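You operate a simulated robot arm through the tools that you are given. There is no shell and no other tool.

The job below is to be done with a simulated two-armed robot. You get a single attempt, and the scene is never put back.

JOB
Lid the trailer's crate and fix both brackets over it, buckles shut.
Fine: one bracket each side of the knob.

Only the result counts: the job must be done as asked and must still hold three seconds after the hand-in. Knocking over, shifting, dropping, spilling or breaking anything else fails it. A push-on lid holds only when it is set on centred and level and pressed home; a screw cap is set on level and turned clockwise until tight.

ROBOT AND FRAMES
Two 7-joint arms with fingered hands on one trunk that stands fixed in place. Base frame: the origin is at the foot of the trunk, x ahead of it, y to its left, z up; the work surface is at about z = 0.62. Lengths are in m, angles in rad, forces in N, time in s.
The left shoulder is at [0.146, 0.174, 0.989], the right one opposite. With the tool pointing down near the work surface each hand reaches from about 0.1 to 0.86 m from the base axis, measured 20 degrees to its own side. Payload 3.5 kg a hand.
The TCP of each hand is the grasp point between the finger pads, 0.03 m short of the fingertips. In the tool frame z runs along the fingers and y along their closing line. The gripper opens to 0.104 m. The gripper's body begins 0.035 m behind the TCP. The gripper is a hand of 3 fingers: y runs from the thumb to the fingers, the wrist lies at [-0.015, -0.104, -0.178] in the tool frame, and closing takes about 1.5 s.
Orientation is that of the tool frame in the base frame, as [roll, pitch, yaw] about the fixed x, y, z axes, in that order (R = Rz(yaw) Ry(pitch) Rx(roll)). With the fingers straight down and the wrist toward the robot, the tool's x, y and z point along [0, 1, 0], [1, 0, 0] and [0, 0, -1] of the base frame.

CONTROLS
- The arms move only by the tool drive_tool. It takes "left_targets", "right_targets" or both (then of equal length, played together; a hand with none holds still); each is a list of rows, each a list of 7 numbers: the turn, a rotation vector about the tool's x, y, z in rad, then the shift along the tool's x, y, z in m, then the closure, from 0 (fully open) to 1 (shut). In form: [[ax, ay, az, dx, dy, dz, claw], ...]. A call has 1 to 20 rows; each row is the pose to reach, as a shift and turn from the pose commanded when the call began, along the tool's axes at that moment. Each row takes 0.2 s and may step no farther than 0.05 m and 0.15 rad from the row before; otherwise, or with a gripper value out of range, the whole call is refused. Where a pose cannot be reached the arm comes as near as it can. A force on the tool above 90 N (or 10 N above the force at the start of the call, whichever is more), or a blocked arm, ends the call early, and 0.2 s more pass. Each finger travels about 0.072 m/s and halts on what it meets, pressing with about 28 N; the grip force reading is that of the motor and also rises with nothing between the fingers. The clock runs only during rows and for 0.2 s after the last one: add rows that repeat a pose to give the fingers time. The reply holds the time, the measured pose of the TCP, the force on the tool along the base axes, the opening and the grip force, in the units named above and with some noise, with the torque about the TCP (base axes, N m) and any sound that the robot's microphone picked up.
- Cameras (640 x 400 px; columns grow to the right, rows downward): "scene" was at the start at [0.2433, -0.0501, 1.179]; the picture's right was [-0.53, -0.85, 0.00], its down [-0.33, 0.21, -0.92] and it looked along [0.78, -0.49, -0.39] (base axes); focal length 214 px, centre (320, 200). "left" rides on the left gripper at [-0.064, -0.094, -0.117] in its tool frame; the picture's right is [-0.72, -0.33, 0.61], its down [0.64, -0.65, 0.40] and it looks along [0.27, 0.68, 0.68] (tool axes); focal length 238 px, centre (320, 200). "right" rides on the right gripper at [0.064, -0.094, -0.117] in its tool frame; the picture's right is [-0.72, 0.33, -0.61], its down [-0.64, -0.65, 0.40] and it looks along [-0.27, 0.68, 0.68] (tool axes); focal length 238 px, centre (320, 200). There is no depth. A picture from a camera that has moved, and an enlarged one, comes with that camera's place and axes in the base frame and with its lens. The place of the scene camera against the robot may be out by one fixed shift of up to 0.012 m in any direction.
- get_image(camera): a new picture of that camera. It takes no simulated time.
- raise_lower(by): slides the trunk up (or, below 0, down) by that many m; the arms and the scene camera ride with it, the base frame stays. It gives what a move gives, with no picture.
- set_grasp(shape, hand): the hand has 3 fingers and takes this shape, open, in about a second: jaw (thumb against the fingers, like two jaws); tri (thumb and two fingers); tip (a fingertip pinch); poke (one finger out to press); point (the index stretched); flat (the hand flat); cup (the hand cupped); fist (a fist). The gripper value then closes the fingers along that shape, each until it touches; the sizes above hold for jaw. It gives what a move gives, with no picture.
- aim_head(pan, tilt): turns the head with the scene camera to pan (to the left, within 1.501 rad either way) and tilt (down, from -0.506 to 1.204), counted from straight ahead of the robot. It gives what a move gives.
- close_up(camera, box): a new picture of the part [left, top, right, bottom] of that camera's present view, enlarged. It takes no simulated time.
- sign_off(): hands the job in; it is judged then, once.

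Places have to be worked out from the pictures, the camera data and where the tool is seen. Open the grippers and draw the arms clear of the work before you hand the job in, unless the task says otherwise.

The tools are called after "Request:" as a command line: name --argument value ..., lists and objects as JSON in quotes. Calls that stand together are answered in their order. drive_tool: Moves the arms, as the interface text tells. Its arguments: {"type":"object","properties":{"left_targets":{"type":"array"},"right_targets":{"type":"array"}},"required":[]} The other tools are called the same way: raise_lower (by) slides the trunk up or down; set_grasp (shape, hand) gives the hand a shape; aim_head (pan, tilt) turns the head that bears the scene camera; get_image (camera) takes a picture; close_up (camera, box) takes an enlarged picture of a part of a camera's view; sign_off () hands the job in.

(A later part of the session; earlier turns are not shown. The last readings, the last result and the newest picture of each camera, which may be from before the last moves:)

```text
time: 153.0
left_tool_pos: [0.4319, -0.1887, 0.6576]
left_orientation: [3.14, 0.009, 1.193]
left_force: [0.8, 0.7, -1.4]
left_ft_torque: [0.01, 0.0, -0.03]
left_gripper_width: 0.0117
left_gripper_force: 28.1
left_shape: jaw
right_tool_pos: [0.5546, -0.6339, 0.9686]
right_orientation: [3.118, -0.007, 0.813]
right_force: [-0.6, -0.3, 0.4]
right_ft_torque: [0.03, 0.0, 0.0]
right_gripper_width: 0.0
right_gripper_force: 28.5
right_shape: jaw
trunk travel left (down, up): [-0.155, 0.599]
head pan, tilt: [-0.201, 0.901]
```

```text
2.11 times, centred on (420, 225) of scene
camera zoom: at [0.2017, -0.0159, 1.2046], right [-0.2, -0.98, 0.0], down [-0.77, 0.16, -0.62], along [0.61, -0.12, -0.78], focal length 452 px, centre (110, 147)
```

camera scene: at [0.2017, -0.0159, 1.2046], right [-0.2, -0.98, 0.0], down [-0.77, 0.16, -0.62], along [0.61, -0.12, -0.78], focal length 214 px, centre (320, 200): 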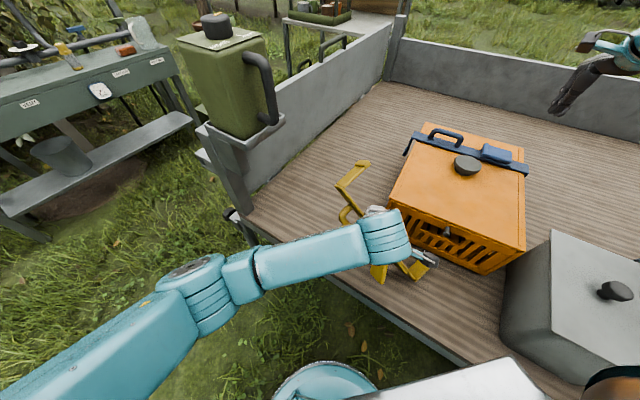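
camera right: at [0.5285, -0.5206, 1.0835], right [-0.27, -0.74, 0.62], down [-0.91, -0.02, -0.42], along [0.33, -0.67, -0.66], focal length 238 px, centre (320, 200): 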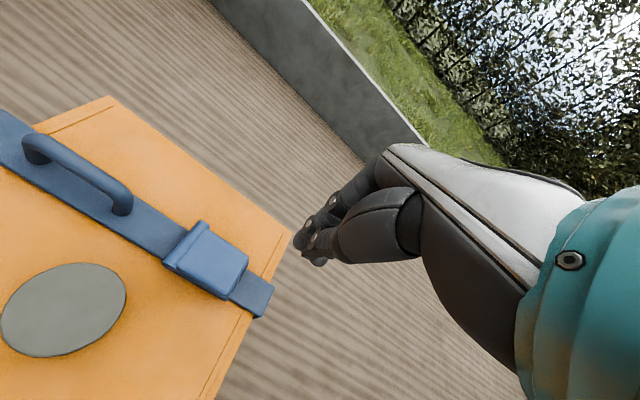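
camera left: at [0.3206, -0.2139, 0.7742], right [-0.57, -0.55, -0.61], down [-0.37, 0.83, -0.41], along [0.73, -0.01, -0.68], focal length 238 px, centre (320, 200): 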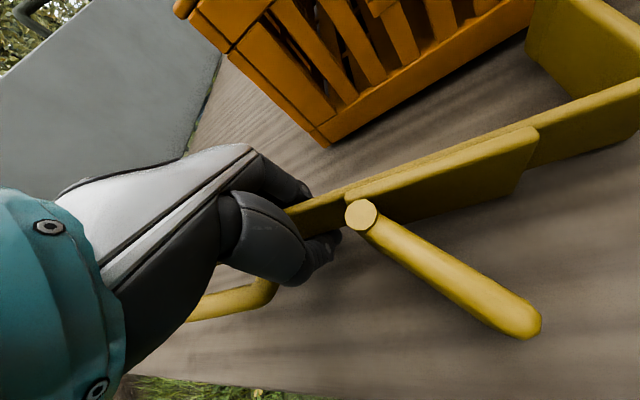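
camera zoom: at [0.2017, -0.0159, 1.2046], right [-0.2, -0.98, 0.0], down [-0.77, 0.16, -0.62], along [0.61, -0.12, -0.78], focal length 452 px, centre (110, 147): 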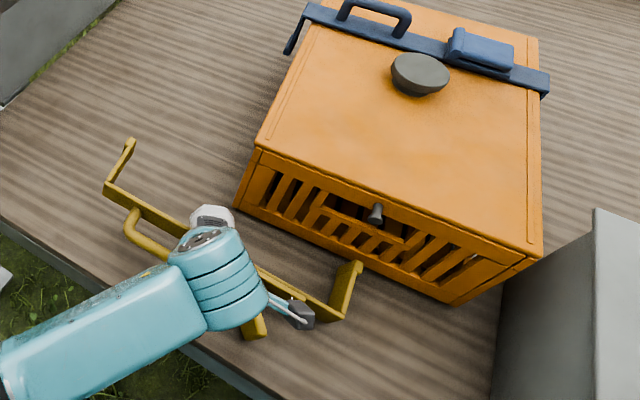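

Yellow now lies on its side on the bed, parallel to the crate. I'll open the left hand and rise.

Request:
drive_tool --left_targets '[[0, 0, 0, 0, 0, 0.0, 0.8], [0, 0, 0, 0, 0, 0.0, 0.6], [0, 0, 0, 0, 0, 0.0, 0.6], [0, 0, 0, 0, 0, -0.02, 0.6], [0, 0, 0, 0, 0, -0.05, 0.6], [0, 0, 0, 0, 0, -0.09, 0.5], [0, 0, 0, 0, 0, -0.13, 0.5], [0, 0, 0, 0, 0, -0.17, 0.5]]'

Request:
get_image --camera "left"

Request:
close_up --camera "scene" --box '[300, 130, 540, 320]'

```text
time: 154.8
left_tool_pos: [0.4325, -0.1859, 0.8304]
left_orientation: [-3.14, 0.012, 1.191]
left_force: [0.0, 0.0, 0.0]
left_ft_torque: [-0.01, 0.01, 0.01]
left_gripper_width: 0.0514
left_gripper_force: 0.2
left_shape: jaw
right_tool_pos: [0.5562, -0.6337, 0.9692]
right_orientation: [3.116, -0.008, 0.814]
right_force: [0.0, -0.8, 0.4]
right_ft_torque: [-0.03, 0.0, 0.02]
right_gripper_width: 0.0
right_gripper_force: 27.6
right_shape: jaw
trunk travel left (down, up): [-0.155, 0.599]
head pan, tilt: [-0.201, 0.901]
```

```text
taken
camera left: at [0.3197, -0.2104, 0.9481], right [-0.57, -0.55, -0.6], down [-0.37, 0.83, -0.41], along [0.73, -0.01, -0.68], focal length 238 px, centre (320, 200)
```

left: 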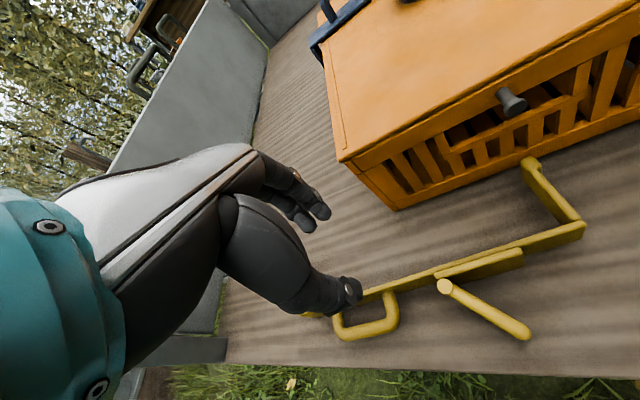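

```text
2.11 times, centred on (420, 225) of scene
camera zoom: at [0.2013, -0.0158, 1.2047], right [-0.2, -0.98, 0.0], down [-0.77, 0.16, -0.62], along [0.61, -0.12, -0.78], focal length 452 px, centre (110, 147)
```

zoom: 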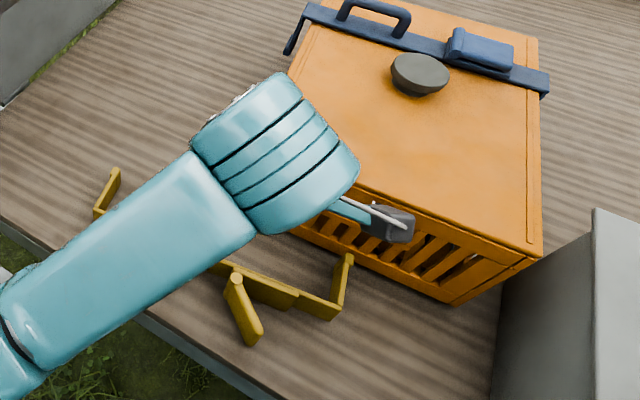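

Yellow rests stably on its side with its handle loop lying open toward the robot. I'll zoom in to locate the handle bar.

Request:
close_up --camera "left" --box '[290, 220, 450, 370]'

Request:
close_up --camera "left" --box '[400, 140, 620, 370]'

```text
2.67 times, centred on (370, 295) of left
camera zoom: at [0.3197, -0.2104, 0.9481], right [-0.57, -0.55, -0.6], down [-0.37, 0.83, -0.41], along [0.73, -0.01, -0.68], focal length 636 px, centre (187, -53)
```

zoom: 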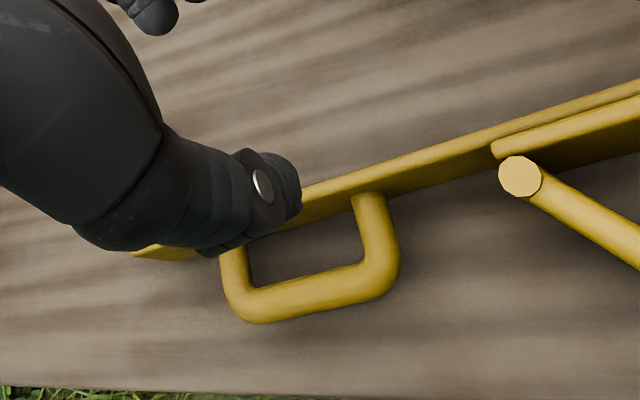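

```text
1.74 times, centred on (510, 255) of left
camera zoom: at [0.3197, -0.2104, 0.9481], right [-0.57, -0.55, -0.6], down [-0.37, 0.83, -0.41], along [0.73, -0.01, -0.68], focal length 414 px, centre (-10, 104)
```

zoom: 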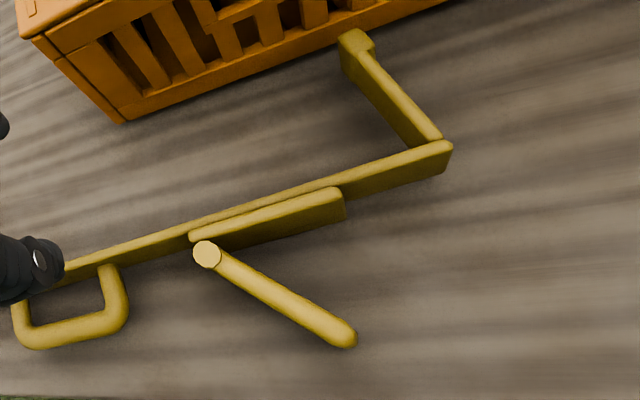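

The handle bar is centred at about (0.445, -0.106), running at 51°, with roughly a 2.8 cm gap to the plate. I'll bring the left hand above it, aligned, with a small opening.

Request:
drive_tool --left_targets '[[0, 0, 0.06, 0.02, -0.0045, 0.0, 0.5], [0, 0, 0.12, 0.04, -0.009, 0.0, 0.6], [0, 0, 0.18, 0.06, -0.0135, 0.02, 0.7], [0, 0, 0.24, 0.0793, -0.018, 0.045, 0.73], [0, 0, 0.292, 0.0793, -0.018, 0.075, 0.73], [0, 0, 0.292, 0.0793, -0.018, 0.11, 0.73], [0, 0, 0.292, 0.0793, -0.018, 0.11, 0.73]]'

Request:
get_image --camera "left"

Request:
close_up --camera "left" --box '[220, 150, 440, 380]'

```text
time: 156.4
left_tool_pos: [0.4429, -0.109, 0.7164]
left_orientation: [3.138, 0.008, 0.899]
left_force: [0.1, 0.2, -0.1]
left_ft_torque: [0.03, 0.0, 0.04]
left_gripper_width: 0.0286
left_gripper_force: 0.2
left_shape: jaw
right_tool_pos: [0.555, -0.6339, 0.9687]
right_orientation: [3.116, -0.007, 0.811]
right_force: [-0.6, 0.2, -0.4]
right_ft_torque: [-0.04, 0.02, 0.03]
right_gripper_width: 0.0001
right_gripper_force: 28.1
right_shape: jaw
trunk travel left (down, up): [-0.155, 0.599]
head pan, tilt: [-0.201, 0.901]
```

```text
taken
camera left: at [0.3296, -0.1003, 0.8341], right [-0.7, -0.37, -0.61], down [-0.11, 0.9, -0.41], along [0.7, -0.22, -0.68], focal length 238 px, centre (320, 200)
```

left: 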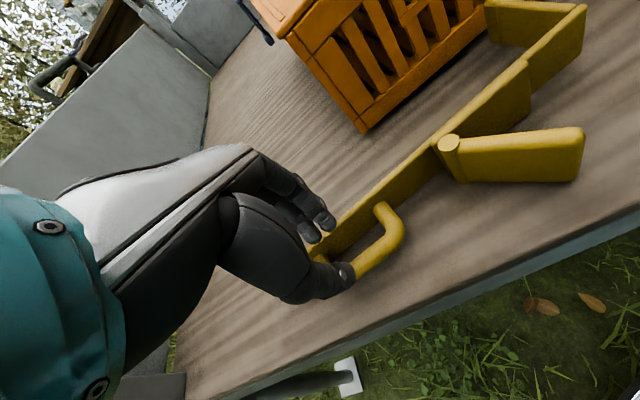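

```text
1.74 times, centred on (330, 265) of left
camera zoom: at [0.3296, -0.1003, 0.8341], right [-0.7, -0.37, -0.61], down [-0.11, 0.9, -0.41], along [0.7, -0.22, -0.68], focal length 414 px, centre (303, 87)
```

zoom: 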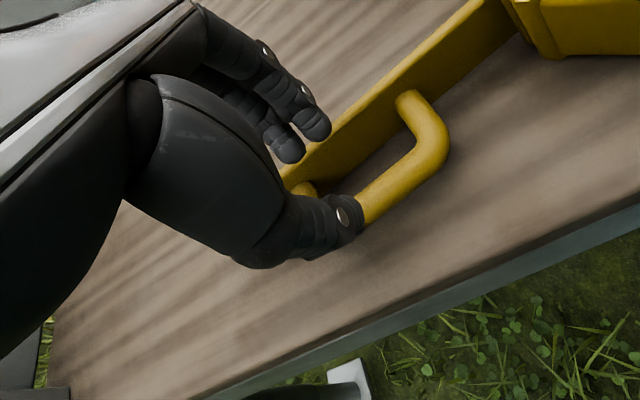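

The hand is aligned within 1.5 mm. I'll lower so the fingers straddle the bar, down to just above the bed.

Request:
drive_tool --left_targets '[[0, 0, 0, 0, -0.001, 0.015, 0.73], [0, 0, 0, 0, -0.001, 0.03, 0.73], [0, 0, 0, 0, -0.001, 0.045, 0.73], [0, 0, 0, 0, -0.001, 0.055, 0.73], [0, 0, 0, 0, -0.001, 0.06, 0.73], [0, 0, 0, 0, -0.001, 0.06, 0.73]]'

Request:
close_up --camera "left" --box '[220, 130, 440, 360]'

```text
time: 157.7
left_tool_pos: [0.4557, -0.1183, 0.6807]
left_orientation: [3.059, 0.015, 0.893]
left_force: [-1.9, 0.7, 32.2]
left_ft_torque: [-0.42, -0.98, -0.03]
left_gripper_width: 0.0288
left_gripper_force: 0.0
left_shape: jaw
right_tool_pos: [0.5563, -0.6346, 0.9665]
right_orientation: [3.118, -0.007, 0.813]
right_force: [0.6, -0.7, -0.5]
right_ft_torque: [-0.01, 0.04, 0.04]
right_gripper_width: 0.0002
right_gripper_force: 28.3
right_shape: jaw
trunk travel left (down, up): [-0.155, 0.599]
head pan, tilt: [-0.201, 0.901]
stopped in row 6 (left hand): the force on the tool passed its limit at 91 N (the readings are from after the stop); the commanded pose is now the measured one
```

```text
1.74 times, centred on (330, 245) of left
camera zoom: at [0.3341, -0.1042, 0.7903], right [-0.67, -0.4, -0.63], down [-0.08, 0.88, -0.47], along [0.74, -0.26, -0.62], focal length 414 px, centre (303, 122)
```

zoom: 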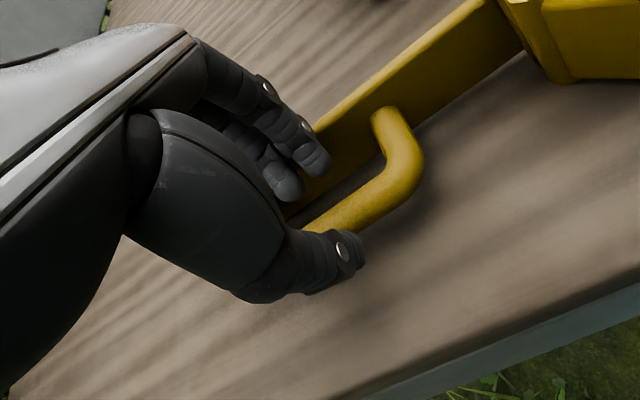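

A fingertip landed on top of the bar (91 N stop): with the hand this far closed, the tips converge. I'll rise, straighten the hand and use a slightly wider opening.

Request:
drive_tool --left_targets '[[0.02, 0.004, 0, 0, 0, -0.015, 0.7], [0.04, 0.008, 0, 0, 0, -0.03, 0.65], [0.06, 0.012, 0, 0, 0, -0.045, 0.65], [0.0826, 0.015, -0.006, 0, 0, -0.05, 0.65], [0.0826, 0.015, -0.006, 0, 0, -0.05, 0.65]]'

Request:
close_up --camera "left" --box '[220, 130, 440, 360]'

Request:
get_image --camera "scene"

```text
time: 158.9
left_tool_pos: [0.448, -0.1117, 0.7254]
left_orientation: [-3.12, -0.004, 0.903]
left_force: [0.0, 0.9, -0.3]
left_ft_torque: [0.03, -0.03, 0.01]
left_gripper_width: 0.036
left_gripper_force: 0.0
left_shape: jaw
right_tool_pos: [0.5553, -0.6334, 0.9689]
right_orientation: [3.116, -0.006, 0.814]
right_force: [0.0, 0.9, 0.9]
right_ft_torque: [-0.02, 0.0, 0.01]
right_gripper_width: 0.0002
right_gripper_force: 28.3
right_shape: jaw
trunk travel left (down, up): [-0.155, 0.599]
head pan, tilt: [-0.201, 0.901]
```

```text
1.74 times, centred on (330, 245) of left
camera zoom: at [0.3369, -0.1074, 0.8434], right [-0.71, -0.35, -0.61], down [-0.12, 0.91, -0.39], along [0.69, -0.2, -0.69], focal length 414 px, centre (303, 122)
```

zoom: 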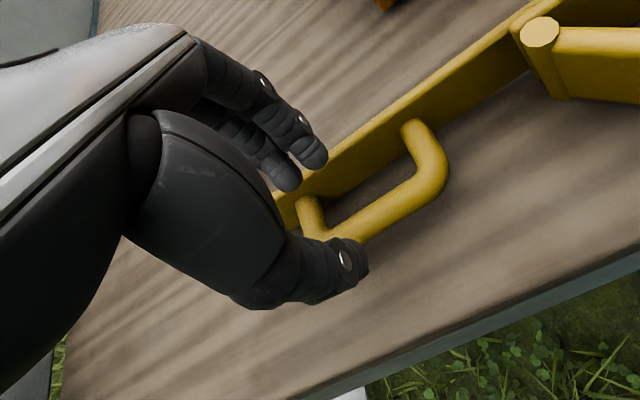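

```text
taken
camera scene: at [0.2015, -0.0159, 1.2046], right [-0.2, -0.98, 0.0], down [-0.77, 0.16, -0.62], along [0.61, -0.12, -0.78], focal length 214 px, centre (320, 200)
```

scene: 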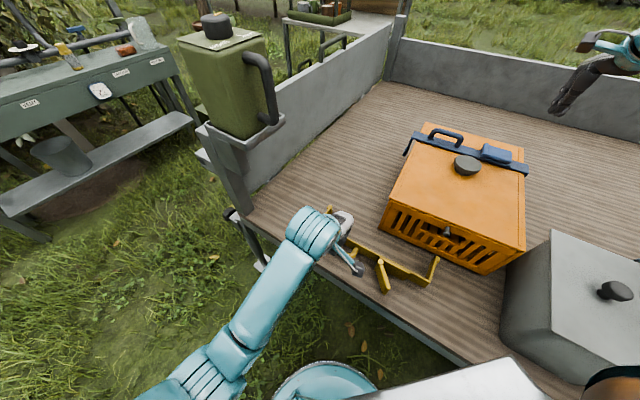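

The bracket was pushed about 1.7 cm away by that touch; the bar is now at (0.448, -0.127). I'll re-centre with the wider opening and go down in smaller stages.

Request:
drive_tool --left_targets '[[-0.0216, 0, 0, 0, 0.008, 0.0, 0.65], [-0.0216, 0, 0, 0, 0.008, 0.01, 0.65], [-0.0216, 0, 0, 0, 0.008, 0.022, 0.65], [-0.0216, 0, 0, 0, 0.008, 0.022, 0.65]]'

Request:
close_up --camera "left" --box '[240, 150, 420, 330]'

```text
time: 159.9
left_tool_pos: [0.4572, -0.1164, 0.7029]
left_orientation: [3.141, -0.004, 0.902]
left_force: [0.0, -0.2, 0.7]
left_ft_torque: [0.01, -0.01, 0.0]
left_gripper_width: 0.0363
left_gripper_force: 0.0
left_shape: jaw
right_tool_pos: [0.5568, -0.6331, 0.9664]
right_orientation: [3.116, -0.007, 0.815]
right_force: [-0.7, -0.1, 0.0]
right_ft_torque: [0.02, 0.01, -0.02]
right_gripper_width: 0.0
right_gripper_force: 28.5
right_shape: jaw
trunk travel left (down, up): [-0.155, 0.599]
head pan, tilt: [-0.201, 0.901]
```

```text
2.22 times, centred on (330, 240) of left
camera zoom: at [0.3422, -0.1099, 0.8201], right [-0.7, -0.36, -0.62], down [-0.11, 0.91, -0.4], along [0.7, -0.21, -0.68], focal length 530 px, centre (298, 111)
```

zoom: 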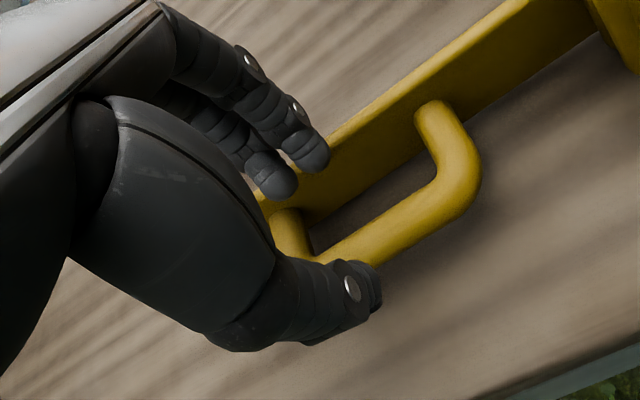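

The geometry says the fingers should just fit between bar and plate. I'll shift 4 mm toward the robot for margin and step down cautiously.

Request:
drive_tool --left_targets '[[0, 0, 0, 0, -0.004, 0.0, 0.65], [0, 0, 0, 0, -0.004, 0.004, 0.65], [0, 0, 0, 0, -0.004, 0.008, 0.65], [0, 0, 0, 0, -0.004, 0.012, 0.65]]'

Request:
close_up --camera "left" --box '[240, 150, 420, 330]'

```text
time: 160.9
left_tool_pos: [0.4518, -0.1142, 0.6903]
left_orientation: [3.141, -0.003, 0.901]
left_force: [-0.1, -0.3, -0.4]
left_ft_torque: [0.02, -0.02, -0.02]
left_gripper_width: 0.0359
left_gripper_force: 0.0
left_shape: jaw
right_tool_pos: [0.5563, -0.6333, 0.968]
right_orientation: [3.117, -0.007, 0.815]
right_force: [-0.1, -0.2, -0.2]
right_ft_torque: [-0.01, 0.04, -0.03]
right_gripper_width: 0.0
right_gripper_force: 28.1
right_shape: jaw
trunk travel left (down, up): [-0.155, 0.599]
head pan, tilt: [-0.201, 0.901]
```

```text
2.22 times, centred on (330, 240) of left
camera zoom: at [0.3376, -0.1076, 0.8069], right [-0.7, -0.36, -0.62], down [-0.11, 0.91, -0.4], along [0.7, -0.21, -0.68], focal length 530 px, centre (298, 111)
```

zoom: 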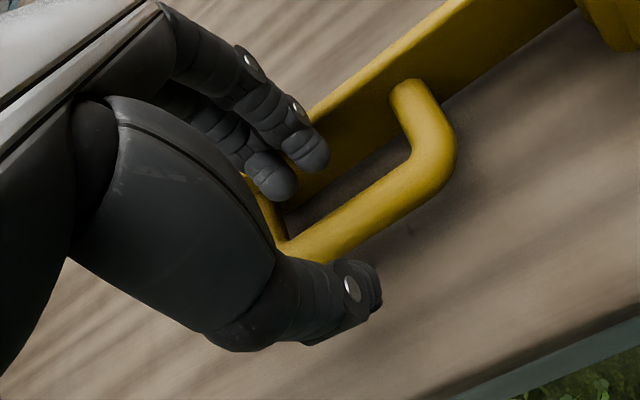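

Past the plate's top edge with no contact. I'll continue down.

Request:
drive_tool --left_targets '[[0, 0, 0, 0, 0, 0.005, 0.65], [0, 0, 0, 0, 0, 0.01, 0.65], [0, 0, 0, 0, 0, 0.015, 0.65], [0, 0, 0, 0, 0, 0.02, 0.65]]'

Request:
close_up --camera "left" --box '[240, 150, 420, 330]'

```text
time: 161.9
left_tool_pos: [0.4538, -0.1175, 0.6811]
left_orientation: [3.112, -0.005, 0.902]
left_force: [-4.1, 4.8, 51.0]
left_ft_torque: [-0.73, -1.82, 0.02]
left_gripper_width: 0.0369
left_gripper_force: 0.1
left_shape: jaw
right_tool_pos: [0.5519, -0.6313, 0.9728]
right_orientation: [3.111, -0.01, 0.814]
right_force: [0.3, 0.0, -0.2]
right_ft_torque: [-0.02, -0.03, 0.01]
right_gripper_width: 0.0
right_gripper_force: 27.7
right_shape: jaw
trunk travel left (down, up): [-0.155, 0.599]
head pan, tilt: [-0.201, 0.901]
```

```text
2.22 times, centred on (330, 240) of left
camera zoom: at [0.3373, -0.1083, 0.795], right [-0.69, -0.37, -0.63], down [-0.1, 0.9, -0.42], along [0.72, -0.22, -0.66], focal length 530 px, centre (298, 111)
```

zoom: 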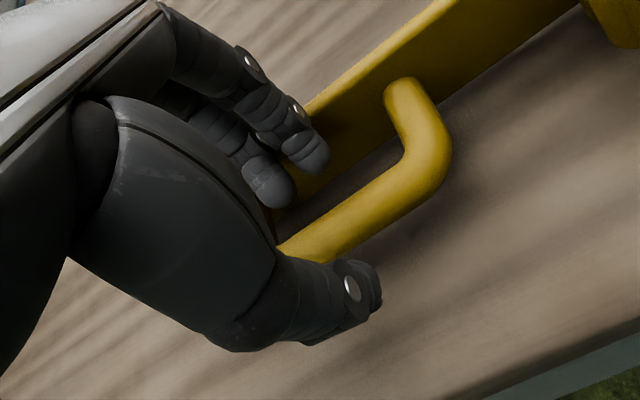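

The left finger is landing on the handle's left post (51 N); the finger pair sits left of the TCP. I'll rise, shift 1.8 cm right and go down again.

Request:
drive_tool --left_targets '[[0, 0, 0, 0, 0, -0.012, 0.65], [0, 0, 0, 0, 0, -0.03, 0.65], [0, 0, 0, -0.009, 0, -0.035, 0.65], [0, 0, 0, -0.018, 0, -0.035, 0.65], [0, 0, 0, -0.018, 0, -0.035, 0.65]]'

Request:
close_up --camera "left" --box '[240, 150, 420, 330]'

```text
time: 163.3
left_tool_pos: [0.4534, -0.1016, 0.6906]
left_orientation: [-3.118, -0.061, 0.918]
left_force: [0.5, 0.4, -0.7]
left_ft_torque: [-0.02, 0.03, -0.04]
left_gripper_width: 0.0361
left_gripper_force: 0.0
left_shape: jaw
right_tool_pos: [0.5556, -0.6332, 0.9697]
right_orientation: [3.116, -0.006, 0.812]
right_force: [0.1, -0.2, 0.4]
right_ft_torque: [-0.01, -0.02, -0.01]
right_gripper_width: 0.0001
right_gripper_force: 28.0
right_shape: jaw
trunk travel left (down, up): [-0.155, 0.599]
head pan, tilt: [-0.201, 0.901]
stopped in row 5 (left hand): the arm was blocked; the commanded pose is now the measured one
```

```text
2.22 times, centred on (330, 240) of left
camera zoom: at [0.3366, -0.1033, 0.8052], right [-0.68, -0.33, -0.65], down [-0.12, 0.93, -0.35], along [0.72, -0.16, -0.68], focal length 530 px, centre (298, 111)
```

zoom: 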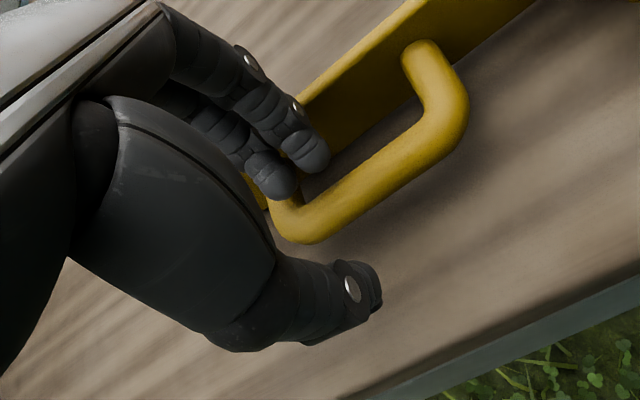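

The arm reports being blocked. I'll look at the whole picture before moving further.

Request:
get_image --camera "scene"

Request:
get_image --camera "left"

Request:
get_image --camera "right"

```text
taken
camera scene: at [0.2017, -0.0158, 1.2046], right [-0.2, -0.98, 0.0], down [-0.77, 0.16, -0.62], along [0.61, -0.12, -0.78], focal length 214 px, centre (320, 200)
```

scene: 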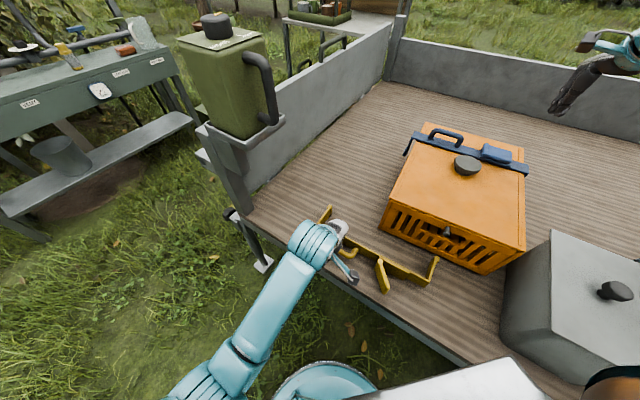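

```text
taken
camera left: at [0.3366, -0.1033, 0.8052], right [-0.68, -0.33, -0.65], down [-0.12, 0.93, -0.35], along [0.72, -0.16, -0.68], focal length 238 px, centre (320, 200)
```

left: 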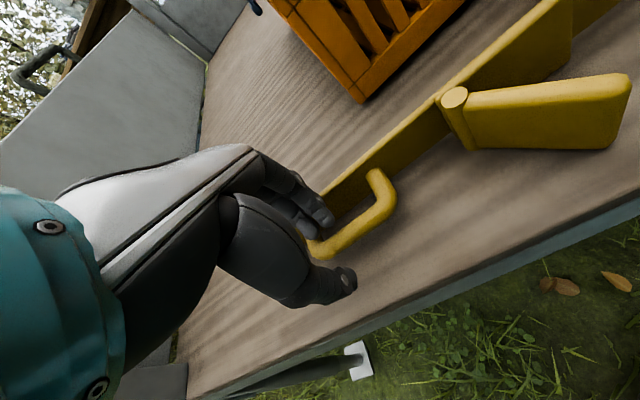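

```text
taken
camera right: at [0.5289, -0.5207, 1.0834], right [-0.27, -0.74, 0.62], down [-0.9, -0.02, -0.43], along [0.33, -0.67, -0.66], focal length 238 px, centre (320, 200)
```

right: 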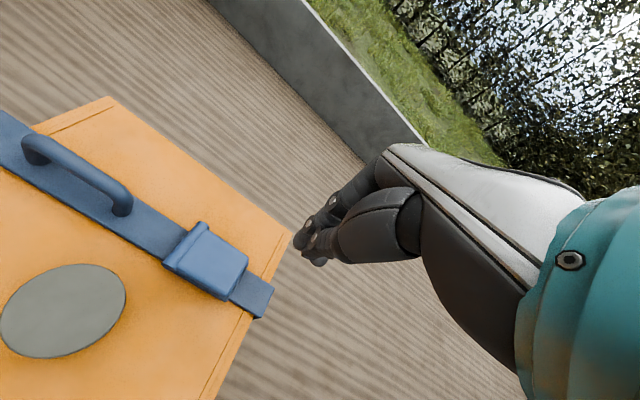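

I'll try raising straight up to free the hand.

Request:
drive_tool --left_targets '[[0, 0, 0, 0, 0, -0.012, 0.6], [0, 0, 0, 0, 0, -0.025, 0.55], [0, 0, 0, 0, 0, -0.04, 0.5], [0, 0, 0, 0, 0, -0.055, 0.5], [0, 0, 0, 0, 0, -0.055, 0.5]]'

Request:
get_image --camera "left"

```text
time: 164.7
left_tool_pos: [0.4585, -0.0789, 0.7253]
left_orientation: [-3.081, -0.11, 0.928]
left_force: [-0.4, 0.0, 0.1]
left_ft_torque: [0.01, -0.02, 0.01]
left_gripper_width: 0.0515
left_gripper_force: 0.0
left_shape: jaw
right_tool_pos: [0.555, -0.6345, 0.969]
right_orientation: [3.115, -0.008, 0.816]
right_force: [0.2, -0.2, 0.3]
right_ft_torque: [-0.04, -0.01, -0.02]
right_gripper_width: 0.0002
right_gripper_force: 27.7
right_shape: jaw
trunk travel left (down, up): [-0.155, 0.599]
head pan, tilt: [-0.201, 0.901]
stopped in row 5 (left hand): the arm was blocked; the commanded pose is now the measured one
```

```text
taken
camera left: at [0.3419, -0.0907, 0.8399], right [-0.68, -0.3, -0.67], down [-0.14, 0.95, -0.29], along [0.72, -0.11, -0.68], focal length 238 px, centre (320, 200)
```

left: 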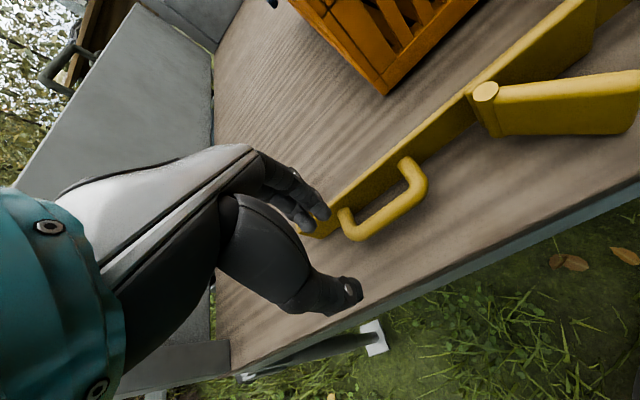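

The arm is drifting left and is still blocked, so its elbow must be against something. I'll turn the head to look at the left arm.

Request:
aim_head --pan 0.5 --tilt 1.1

Request:
get_image --camera "scene"

```text
time: 165.7
left_tool_pos: [0.4578, -0.0799, 0.7254]
left_orientation: [-3.083, -0.11, 0.93]
left_force: [0.0, 0.0, -0.1]
left_ft_torque: [-0.02, 0.0, 0.03]
left_gripper_width: 0.0514
left_gripper_force: 0.1
left_shape: jaw
right_tool_pos: [0.555, -0.6341, 0.9677]
right_orientation: [3.115, -0.007, 0.814]
right_force: [-0.5, 0.2, -0.5]
right_ft_torque: [0.0, 0.02, -0.03]
right_gripper_width: 0.0001
right_gripper_force: 28.1
right_shape: jaw
trunk travel left (down, up): [-0.155, 0.599]
head pan, tilt: [0.499, 1.1]
```

```text
taken
camera scene: at [0.1831, 0.0294, 1.1908], right [0.48, -0.88, 0.0], down [-0.78, -0.43, -0.45], along [0.4, 0.22, -0.89], focal length 214 px, centre (320, 200)
```

scene: 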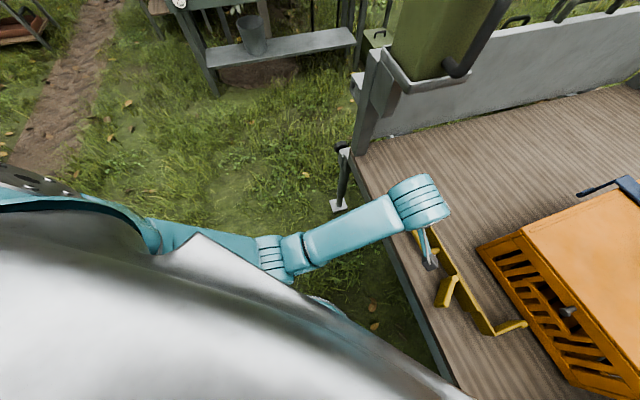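

The left elbow and upper arm are pressed against the robot's own torso skirt. I'll move the hand up, left and forward to let the elbow swing out.

Request:
drive_tool --left_targets '[[0, 0, 0, 0.022, -0.009, -0.022, 0.4], [0, 0, 0, 0.044, -0.018, -0.045, 0.4], [0, 0, 0, 0.066, -0.028, -0.068, 0.4], [0, 0, 0, 0.088, -0.037, -0.09, 0.4], [0, 0, 0, 0.11, -0.046, -0.112, 0.4], [0, 0, 0, 0.13, -0.0556, -0.1336, 0.4], [0, 0, 0, 0.13, -0.0556, -0.1336, 0.4]]'

Request:
get_image --camera "scene"

```text
time: 167.3
left_tool_pos: [0.4875, 0.042, 0.8756]
left_orientation: [-3.083, -0.108, 0.928]
left_force: [0.7, 0.2, -0.2]
left_ft_torque: [-0.02, 0.01, -0.02]
left_gripper_width: 0.0622
left_gripper_force: 0.2
left_shape: jaw
right_tool_pos: [0.5559, -0.6339, 0.9674]
right_orientation: [3.117, -0.007, 0.814]
right_force: [-0.3, -1.5, 0.4]
right_ft_torque: [-0.01, -0.04, 0.05]
right_gripper_width: 0.0
right_gripper_force: 28.1
right_shape: jaw
trunk travel left (down, up): [-0.155, 0.599]
head pan, tilt: [0.499, 1.1]
```

```text
taken
camera scene: at [0.1832, 0.0297, 1.1907], right [0.48, -0.88, 0.0], down [-0.78, -0.43, -0.45], along [0.4, 0.22, -0.89], focal length 214 px, centre (320, 200)
```

scene: 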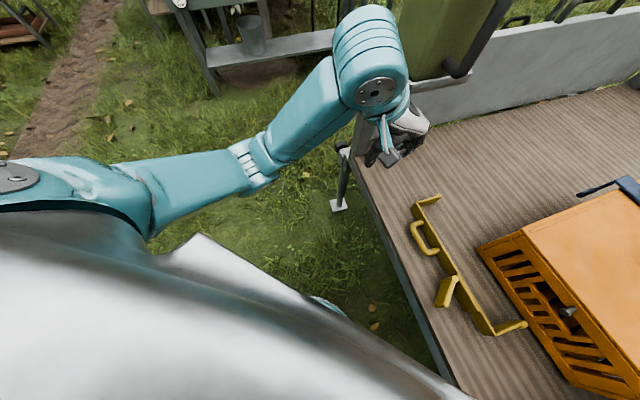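

Free again, with the elbow clear of the torso. Raising the trunk 10 cm should keep the arm more extended. I'll do that, level the hand and move back over the handle at a safe height.

Request:
raise_lower --by 0.1

Request:
drive_tool --left_targets '[[-0.015, -0.027, 0, -0.012, 0.006, 0.01, 0.4], [-0.03, -0.054, 0, -0.03, 0.012, 0.02, 0.4], [-0.045, -0.081, 0, -0.05, 0.02, 0.04, 0.5], [-0.0586, -0.108, 0, -0.075, 0.03, 0.06, 0.6], [-0.0586, -0.108, 0, -0.1, 0.04, 0.08, 0.63], [-0.0586, -0.108, 0, -0.125, 0.055, 0.11, 0.63], [-0.0586, -0.108, 0, -0.14, 0.065, 0.14, 0.63], [-0.0586, -0.108, 0, -0.14, 0.065, 0.16, 0.63]]'

Request:
get_image --camera "scene"

Request:
get_image --camera "left"

```text
time: 168.7
left_tool_pos: [0.4878, 0.0396, 0.9747]
left_orientation: [-3.081, -0.106, 0.928]
left_force: [0.1, 0.8, 0.8]
left_ft_torque: [0.03, 0.04, 0.0]
left_gripper_width: 0.062
left_gripper_force: 0.1
left_shape: jaw
right_tool_pos: [0.5565, -0.6337, 1.0673]
right_orientation: [3.116, -0.005, 0.814]
right_force: [0.3, -0.5, 0.0]
right_ft_torque: [-0.04, -0.02, -0.01]
right_gripper_width: 0.0
right_gripper_force: 28.2
right_shape: jaw
trunk travel left (down, up): [-0.255, 0.499]
head pan, tilt: [0.499, 1.1]
```

```text
time: 170.5
left_tool_pos: [0.4583, -0.093, 0.7975]
left_orientation: [-3.141, -0.002, 0.932]
left_force: [0.0, -0.1, -1.0]
left_ft_torque: [0.02, -0.01, 0.0]
left_gripper_width: 0.0389
left_gripper_force: 0.0
left_shape: jaw
right_tool_pos: [0.5548, -0.6328, 1.0685]
right_orientation: [3.116, -0.009, 0.812]
right_force: [0.0, -0.9, 0.8]
right_ft_torque: [0.0, 0.02, -0.01]
right_gripper_width: 0.0
right_gripper_force: 28.6
right_shape: jaw
trunk travel left (down, up): [-0.255, 0.499]
head pan, tilt: [0.499, 1.1]
```

```text
taken
camera scene: at [0.1341, 0.0295, 1.2944], right [0.48, -0.88, 0.0], down [-0.78, -0.43, -0.45], along [0.4, 0.22, -0.89], focal length 214 px, centre (320, 200)
```

scene: 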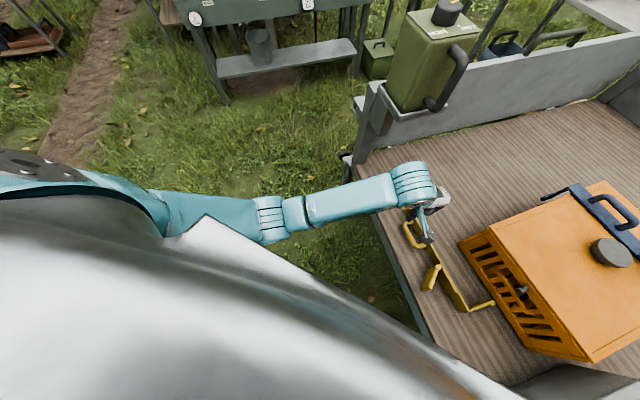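

```text
taken
camera left: at [0.3446, -0.0879, 0.9146], right [-0.69, -0.38, -0.61], down [-0.14, 0.9, -0.4], along [0.71, -0.19, -0.68], focal length 238 px, centre (320, 200)
```

left: 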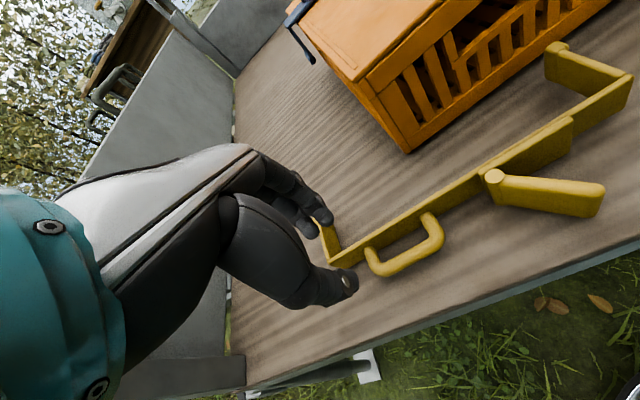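

Yellow is fully in view again. I'll zoom in for exact bar and post positions.

Request:
close_up --camera "left" --box '[310, 180, 480, 310]'

```text
3.08 times, centred on (395, 245) of left
camera zoom: at [0.3446, -0.0879, 0.9146], right [-0.69, -0.38, -0.61], down [-0.14, 0.9, -0.4], along [0.71, -0.19, -0.68], focal length 733 px, centre (89, 62)
```

zoom: 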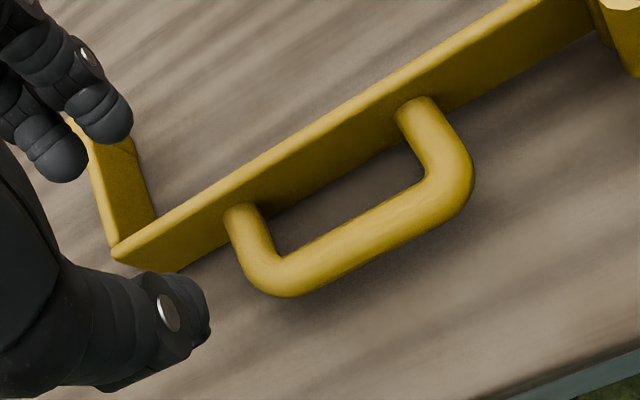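

The fingers were landing on the plate's top edge: the gap is only about 2.3 cm and the fingertip centres sit about 1 cm outside the stated opening. I'll set closure 0.70, aim 6 mm toward the robot from the bar, and centre the finger pair between the posts.

Request:
drive_tool --left_targets '[[0, 0, 0.04, -0.01, 0.0025, 0.02, 0.68], [0, 0, 0.08, -0.02, 0.005, 0.045, 0.7], [0, 0, 0.112, -0.0276, 0.0076, 0.07, 0.7], [0, 0, 0.112, -0.0276, 0.0076, 0.0775, 0.7], [0, 0, 0.112, -0.0276, 0.0076, 0.0775, 0.7]]'

Request:
close_up --camera "left" --box '[240, 150, 420, 330]'

```text
time: 171.7
left_tool_pos: [0.4504, -0.1192, 0.7199]
left_orientation: [-3.141, 0.001, 0.821]
left_force: [-0.2, 0.5, 0.3]
left_ft_torque: [0.0, 0.01, -0.02]
left_gripper_width: 0.0315
left_gripper_force: 0.0
left_shape: jaw
right_tool_pos: [0.5563, -0.6329, 1.0692]
right_orientation: [3.117, -0.007, 0.813]
right_force: [0.3, 0.1, 0.7]
right_ft_torque: [-0.02, -0.07, 0.02]
right_gripper_width: 0.0
right_gripper_force: 28.0
right_shape: jaw
trunk travel left (down, up): [-0.255, 0.499]
head pan, tilt: [0.499, 1.1]
```

```text
2.22 times, centred on (330, 240) of left
camera zoom: at [0.3373, -0.1032, 0.8372], right [-0.73, -0.3, -0.61], down [-0.04, 0.91, -0.41], along [0.68, -0.27, -0.68], focal length 530 px, centre (298, 111)
```

zoom: 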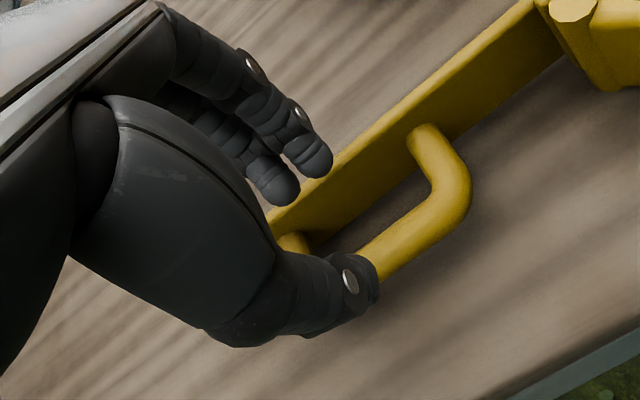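

The check confirms the fingertips are centred in the gap within about 1 mm. I'll descend in short steps, watching the force.

Request:
drive_tool --left_targets '[[0, 0, 0, 0, 0, 0.012, 0.7], [0, 0, 0, 0, 0, 0.024, 0.7], [0, 0, 0, 0, 0, 0.032, 0.7], [0, 0, 0, 0, 0, 0.038, 0.7]]'

Request:
close_up --camera "left" --box '[240, 150, 420, 330]'

```text
time: 172.7
left_tool_pos: [0.451, -0.119, 0.6847]
left_orientation: [3.136, 0.001, 0.819]
left_force: [-1.8, 0.8, 8.1]
left_ft_torque: [-0.16, -0.27, 0.0]
left_gripper_width: 0.0315
left_gripper_force: 0.1
left_shape: jaw
right_tool_pos: [0.555, -0.634, 1.0691]
right_orientation: [3.115, -0.006, 0.813]
right_force: [-0.1, -0.1, -0.3]
right_ft_torque: [-0.04, -0.01, 0.01]
right_gripper_width: 0.0001
right_gripper_force: 28.1
right_shape: jaw
trunk travel left (down, up): [-0.255, 0.499]
head pan, tilt: [0.499, 1.1]
```

```text
2.22 times, centred on (330, 240) of left
camera zoom: at [0.3368, -0.1021, 0.8008], right [-0.73, -0.31, -0.61], down [-0.04, 0.91, -0.41], along [0.69, -0.27, -0.67], focal length 530 px, centre (298, 111)
```

zoom: 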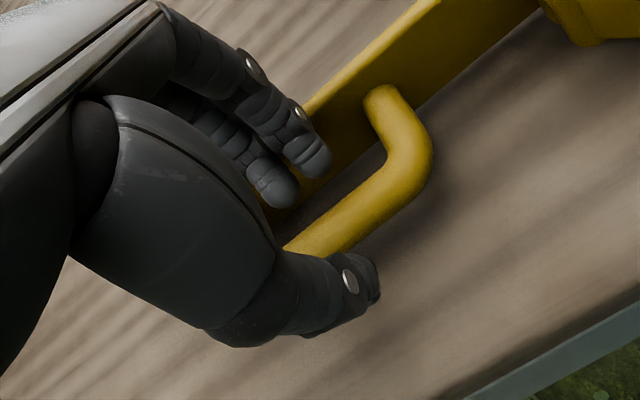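

The contact torque places the touch on the plate's top edge, against the back of the fingers. I'll back off 1 cm, shift 4 mm toward the robot and try again.

Request:
drive_tool --left_targets '[[0, 0, 0, 0, 0, -0.012, 0.7], [0, 0, 0, 0, -0.0045, -0.012, 0.72], [0, 0, 0, 0, -0.0045, -0.004, 0.72], [0, 0, 0, 0, -0.0045, 0.002, 0.72], [0, 0, 0, 0, -0.0045, 0.007, 0.72]]'

Request:
close_up --camera "left" --box '[240, 150, 420, 330]'

```text
time: 173.9
left_tool_pos: [0.4462, -0.1154, 0.6767]
left_orientation: [3.138, -0.001, 0.817]
left_force: [-0.3, 1.1, 6.0]
left_ft_torque: [-0.15, -0.28, 0.02]
left_gripper_width: 0.0294
left_gripper_force: 0.1
left_shape: jaw
right_tool_pos: [0.5541, -0.6325, 1.0689]
right_orientation: [3.114, -0.007, 0.814]
right_force: [0.4, -0.4, 0.1]
right_ft_torque: [0.05, -0.02, 0.01]
right_gripper_width: 0.0
right_gripper_force: 27.9
right_shape: jaw
trunk travel left (down, up): [-0.255, 0.499]
head pan, tilt: [0.499, 1.1]
```

```text
2.22 times, centred on (330, 240) of left
camera zoom: at [0.3329, -0.0994, 0.7931], right [-0.73, -0.3, -0.61], down [-0.04, 0.91, -0.41], along [0.69, -0.27, -0.68], focal length 530 px, centre (298, 111)
```

zoom: 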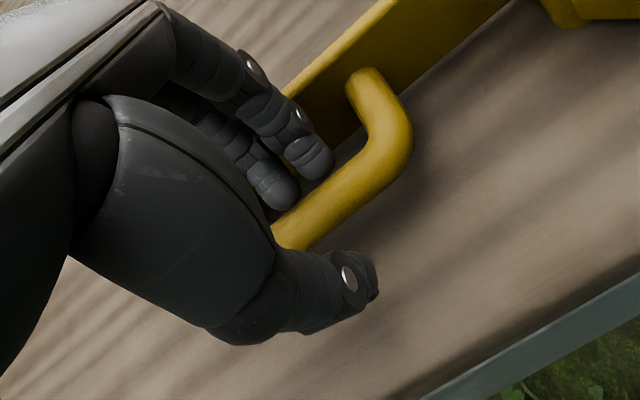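

The fingers can't get deep enough around the bar with the bracket lying on the bed. New plan: lay yellow on its side on the lid's front edge with the handle overhanging, so a tilted right hand can cage the bar. First I'll use the left hand to pinch the plate's middle and shift the bracket right, into the right hand's zone.

Request:
drive_tool --left_targets '[[0, 0, 0, 0, 0, -0.02, 0.68], [0, 0, 0, 0, 0, -0.045, 0.65], [0, 0, 0, 0, 0, -0.07, 0.6], [0, 0, 0, -0.02, 0.01, -0.075, 0.6], [0, 0, 0, -0.045, 0.025, -0.075, 0.6], [0, 0, 0, -0.0695, 0.046, -0.075, 0.6], [0, 0, 0, -0.0695, 0.046, -0.06, 0.6], [0, 0, 0, -0.0695, 0.046, -0.045, 0.6]]'

Request:
close_up --camera "left" --box '[240, 130, 460, 350]'

```text
time: 175.3
left_tool_pos: [0.4555, -0.0956, 0.6843]
left_orientation: [-3.027, -0.128, 0.873]
left_force: [0.7, -0.3, 0.0]
left_ft_torque: [-0.01, 0.0, -0.03]
left_gripper_width: 0.0413
left_gripper_force: 0.0
left_shape: jaw
right_tool_pos: [0.5552, -0.6337, 1.0689]
right_orientation: [3.114, -0.006, 0.814]
right_force: [-0.7, 0.8, -0.4]
right_ft_torque: [0.0, -0.02, 0.03]
right_gripper_width: 0.0001
right_gripper_force: 27.7
right_shape: jaw
trunk travel left (down, up): [-0.255, 0.499]
head pan, tilt: [0.499, 1.1]
stopped in row 7 (left hand): the arm was blocked; the commanded pose is now the measured one
```

```text
1.82 times, centred on (350, 240) of left
camera zoom: at [0.3428, -0.1065, 0.8005], right [-0.71, -0.24, -0.66], down [-0.1, 0.97, -0.24], along [0.69, -0.11, -0.71], focal length 433 px, centre (266, 127)
```

zoom: 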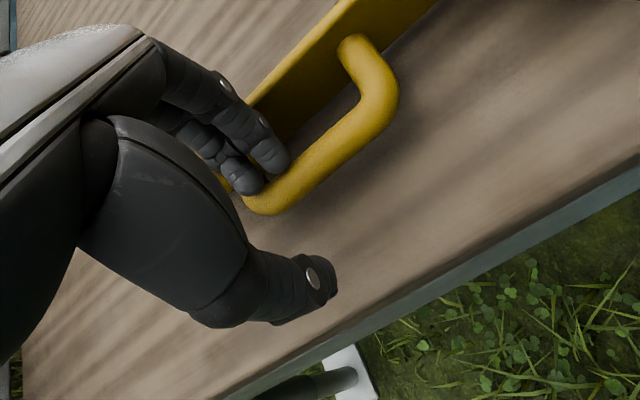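

Blocked by the torso again when rising here. I'll leave by the same route as before: up, left and forward.

Request:
drive_tool --left_targets '[[0, 0, 0, 0.022, -0.0115, -0.021, 0.5], [0, 0, 0, 0.043, -0.023, -0.0425, 0.4], [0, 0, 0, 0.065, -0.0346, -0.064, 0.3], [0, 0, 0, 0.086, -0.046, -0.085, 0.2], [0, 0, 0, 0.108, -0.0577, -0.106, 0.1], [0, 0, 0, 0.1295, -0.0692, -0.1275, 0], [0, 0, 0, 0.1295, -0.0692, -0.1275, 0]]'

Request:
get_image --camera "scene"

Request:
get_image --camera "left"

```text
time: 176.9
left_tool_pos: [0.4853, 0.0217, 0.8326]
left_orientation: [-3.028, -0.127, 0.87]
left_force: [-0.9, -0.8, 0.0]
left_ft_torque: [0.01, -0.02, 0.03]
left_gripper_width: 0.1038
left_gripper_force: 0.0
left_shape: jaw
right_tool_pos: [0.5549, -0.6346, 1.0677]
right_orientation: [3.119, -0.007, 0.815]
right_force: [0.3, -0.9, -0.7]
right_ft_torque: [0.02, -0.01, 0.0]
right_gripper_width: 0.0
right_gripper_force: 28.3
right_shape: jaw
trunk travel left (down, up): [-0.255, 0.499]
head pan, tilt: [0.499, 1.1]
```

```text
taken
camera scene: at [0.1341, 0.0293, 1.2943], right [0.48, -0.88, 0.0], down [-0.78, -0.43, -0.45], along [0.4, 0.22, -0.89], focal length 214 px, centre (320, 200)
```

scene: 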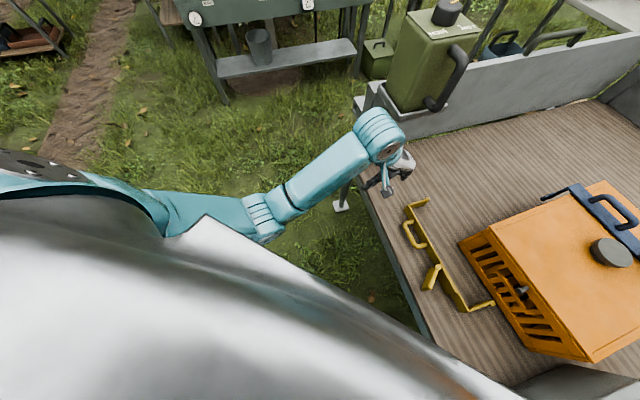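

```text
taken
camera left: at [0.3727, 0.0113, 0.9516], right [-0.71, -0.24, -0.66], down [-0.1, 0.97, -0.24], along [0.69, -0.11, -0.71], focal length 238 px, centre (320, 200)
```

left: 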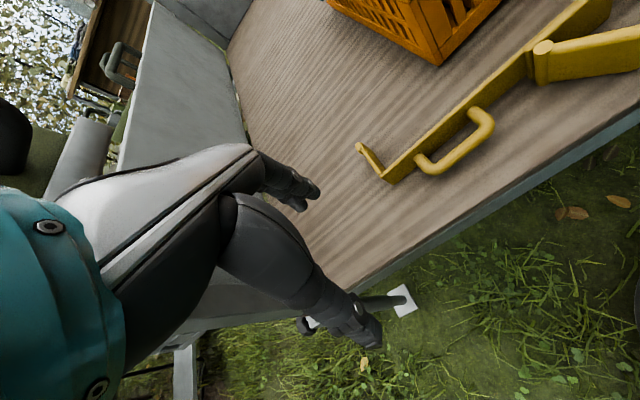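

The left hand is free. From here the right hand can do the rest. I'll move the left hand well aside, bring the right hand back to the middle, and then lower the trunk for reach.

Request:
drive_tool --left_targets '[[0, 0, 0, 0.03, -0.02, -0.025, 0], [0, 0, 0, 0.055, -0.04, -0.05, 0], [0, 0, 0, 0.08, -0.06, -0.08, 0], [0, 0, 0, 0.1, -0.08, -0.11, 0], [0, 0, 0, 0.12, -0.1, -0.14, 0], [0, 0, 0, 0.14, -0.12, -0.17, 0]]' --right_targets '[[0, 0, 0, 0.035, -0.005, 0, 0.8], [0, 0, 0, 0.075, -0.01, 0, 0.6], [0, 0, 0, 0.115, -0.02, 0, 0.4], [0, 0, 0, 0.15, -0.03, 0, 0.2], [0, 0, 0, 0.18, -0.045, 0, 0.2], [0, 0, 0, 0.2, -0.06, 0, 0.2]]'

Request:
raise_lower --by -0.16

Request:
aim_head --pan -0.6 --tilt 0.85

Request:
get_image --camera "scene"

Request:
get_image --camera "right"

```text
time: 178.3
left_tool_pos: [0.4832, 0.1786, 1.0302]
left_orientation: [-3.028, -0.127, 0.872]
left_force: [-0.2, 0.6, -0.4]
left_ft_torque: [-0.02, -0.01, 0.04]
left_gripper_width: 0.1037
left_gripper_force: 0.0
left_shape: jaw
right_tool_pos: [0.6486, -0.4468, 1.0706]
right_orientation: [3.116, -0.006, 0.813]
right_force: [0.0, 0.6, 0.5]
right_ft_torque: [-0.01, 0.03, 0.04]
right_gripper_width: 0.0831
right_gripper_force: 0.1
right_shape: jaw
trunk travel left (down, up): [-0.255, 0.499]
head pan, tilt: [0.499, 1.1]
```

```text
time: 180.1
left_tool_pos: [0.4836, 0.1771, 0.8717]
left_orientation: [-3.027, -0.126, 0.87]
left_force: [-1.0, 0.4, 1.2]
left_ft_torque: [-0.01, -0.02, 0.01]
left_gripper_width: 0.1036
left_gripper_force: 0.1
left_shape: jaw
right_tool_pos: [0.6495, -0.447, 0.9081]
right_orientation: [3.114, -0.008, 0.812]
right_force: [-0.2, 0.3, 0.1]
right_ft_torque: [0.0, 0.03, -0.05]
right_gripper_width: 0.0831
right_gripper_force: 0.0
right_shape: jaw
trunk travel left (down, up): [-0.095, 0.659]
head pan, tilt: [0.499, 1.1]
```

```text
time: 181.5
left_tool_pos: [0.4838, 0.1771, 0.8714]
left_orientation: [-3.027, -0.128, 0.874]
left_force: [-0.8, 0.5, 0.7]
left_ft_torque: [0.02, -0.02, 0.03]
left_gripper_width: 0.1039
left_gripper_force: 0.0
left_shape: jaw
right_tool_pos: [0.6495, -0.4469, 0.9081]
right_orientation: [3.117, -0.009, 0.814]
right_force: [0.3, -0.2, -0.3]
right_ft_torque: [-0.01, 0.01, 0.0]
right_gripper_width: 0.0833
right_gripper_force: 0.2
right_shape: jaw
trunk travel left (down, up): [-0.095, 0.659]
head pan, tilt: [-0.6, 0.85]
```

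```text
taken
camera scene: at [0.2264, -0.0449, 1.1451], right [-0.56, -0.83, 0.0], down [-0.62, 0.42, -0.66], along [0.54, -0.37, -0.75], focal length 214 px, centre (320, 200)
```

scene: 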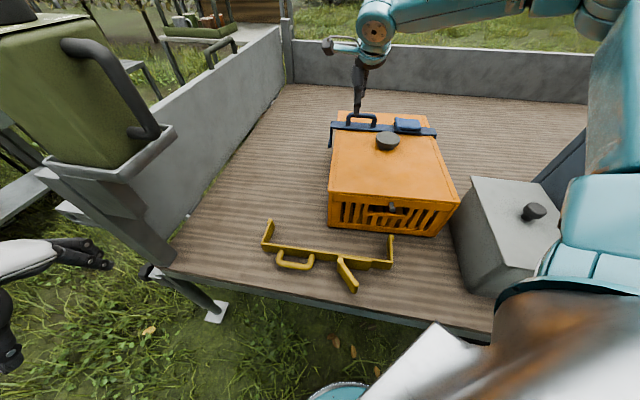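

```text
taken
camera right: at [0.6226, -0.3341, 1.0231], right [-0.27, -0.74, 0.62], down [-0.9, -0.02, -0.42], along [0.33, -0.67, -0.66], focal length 238 px, centre (320, 200)
```

right: 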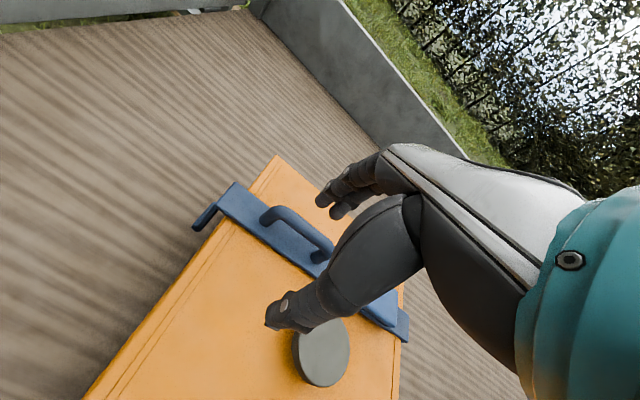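

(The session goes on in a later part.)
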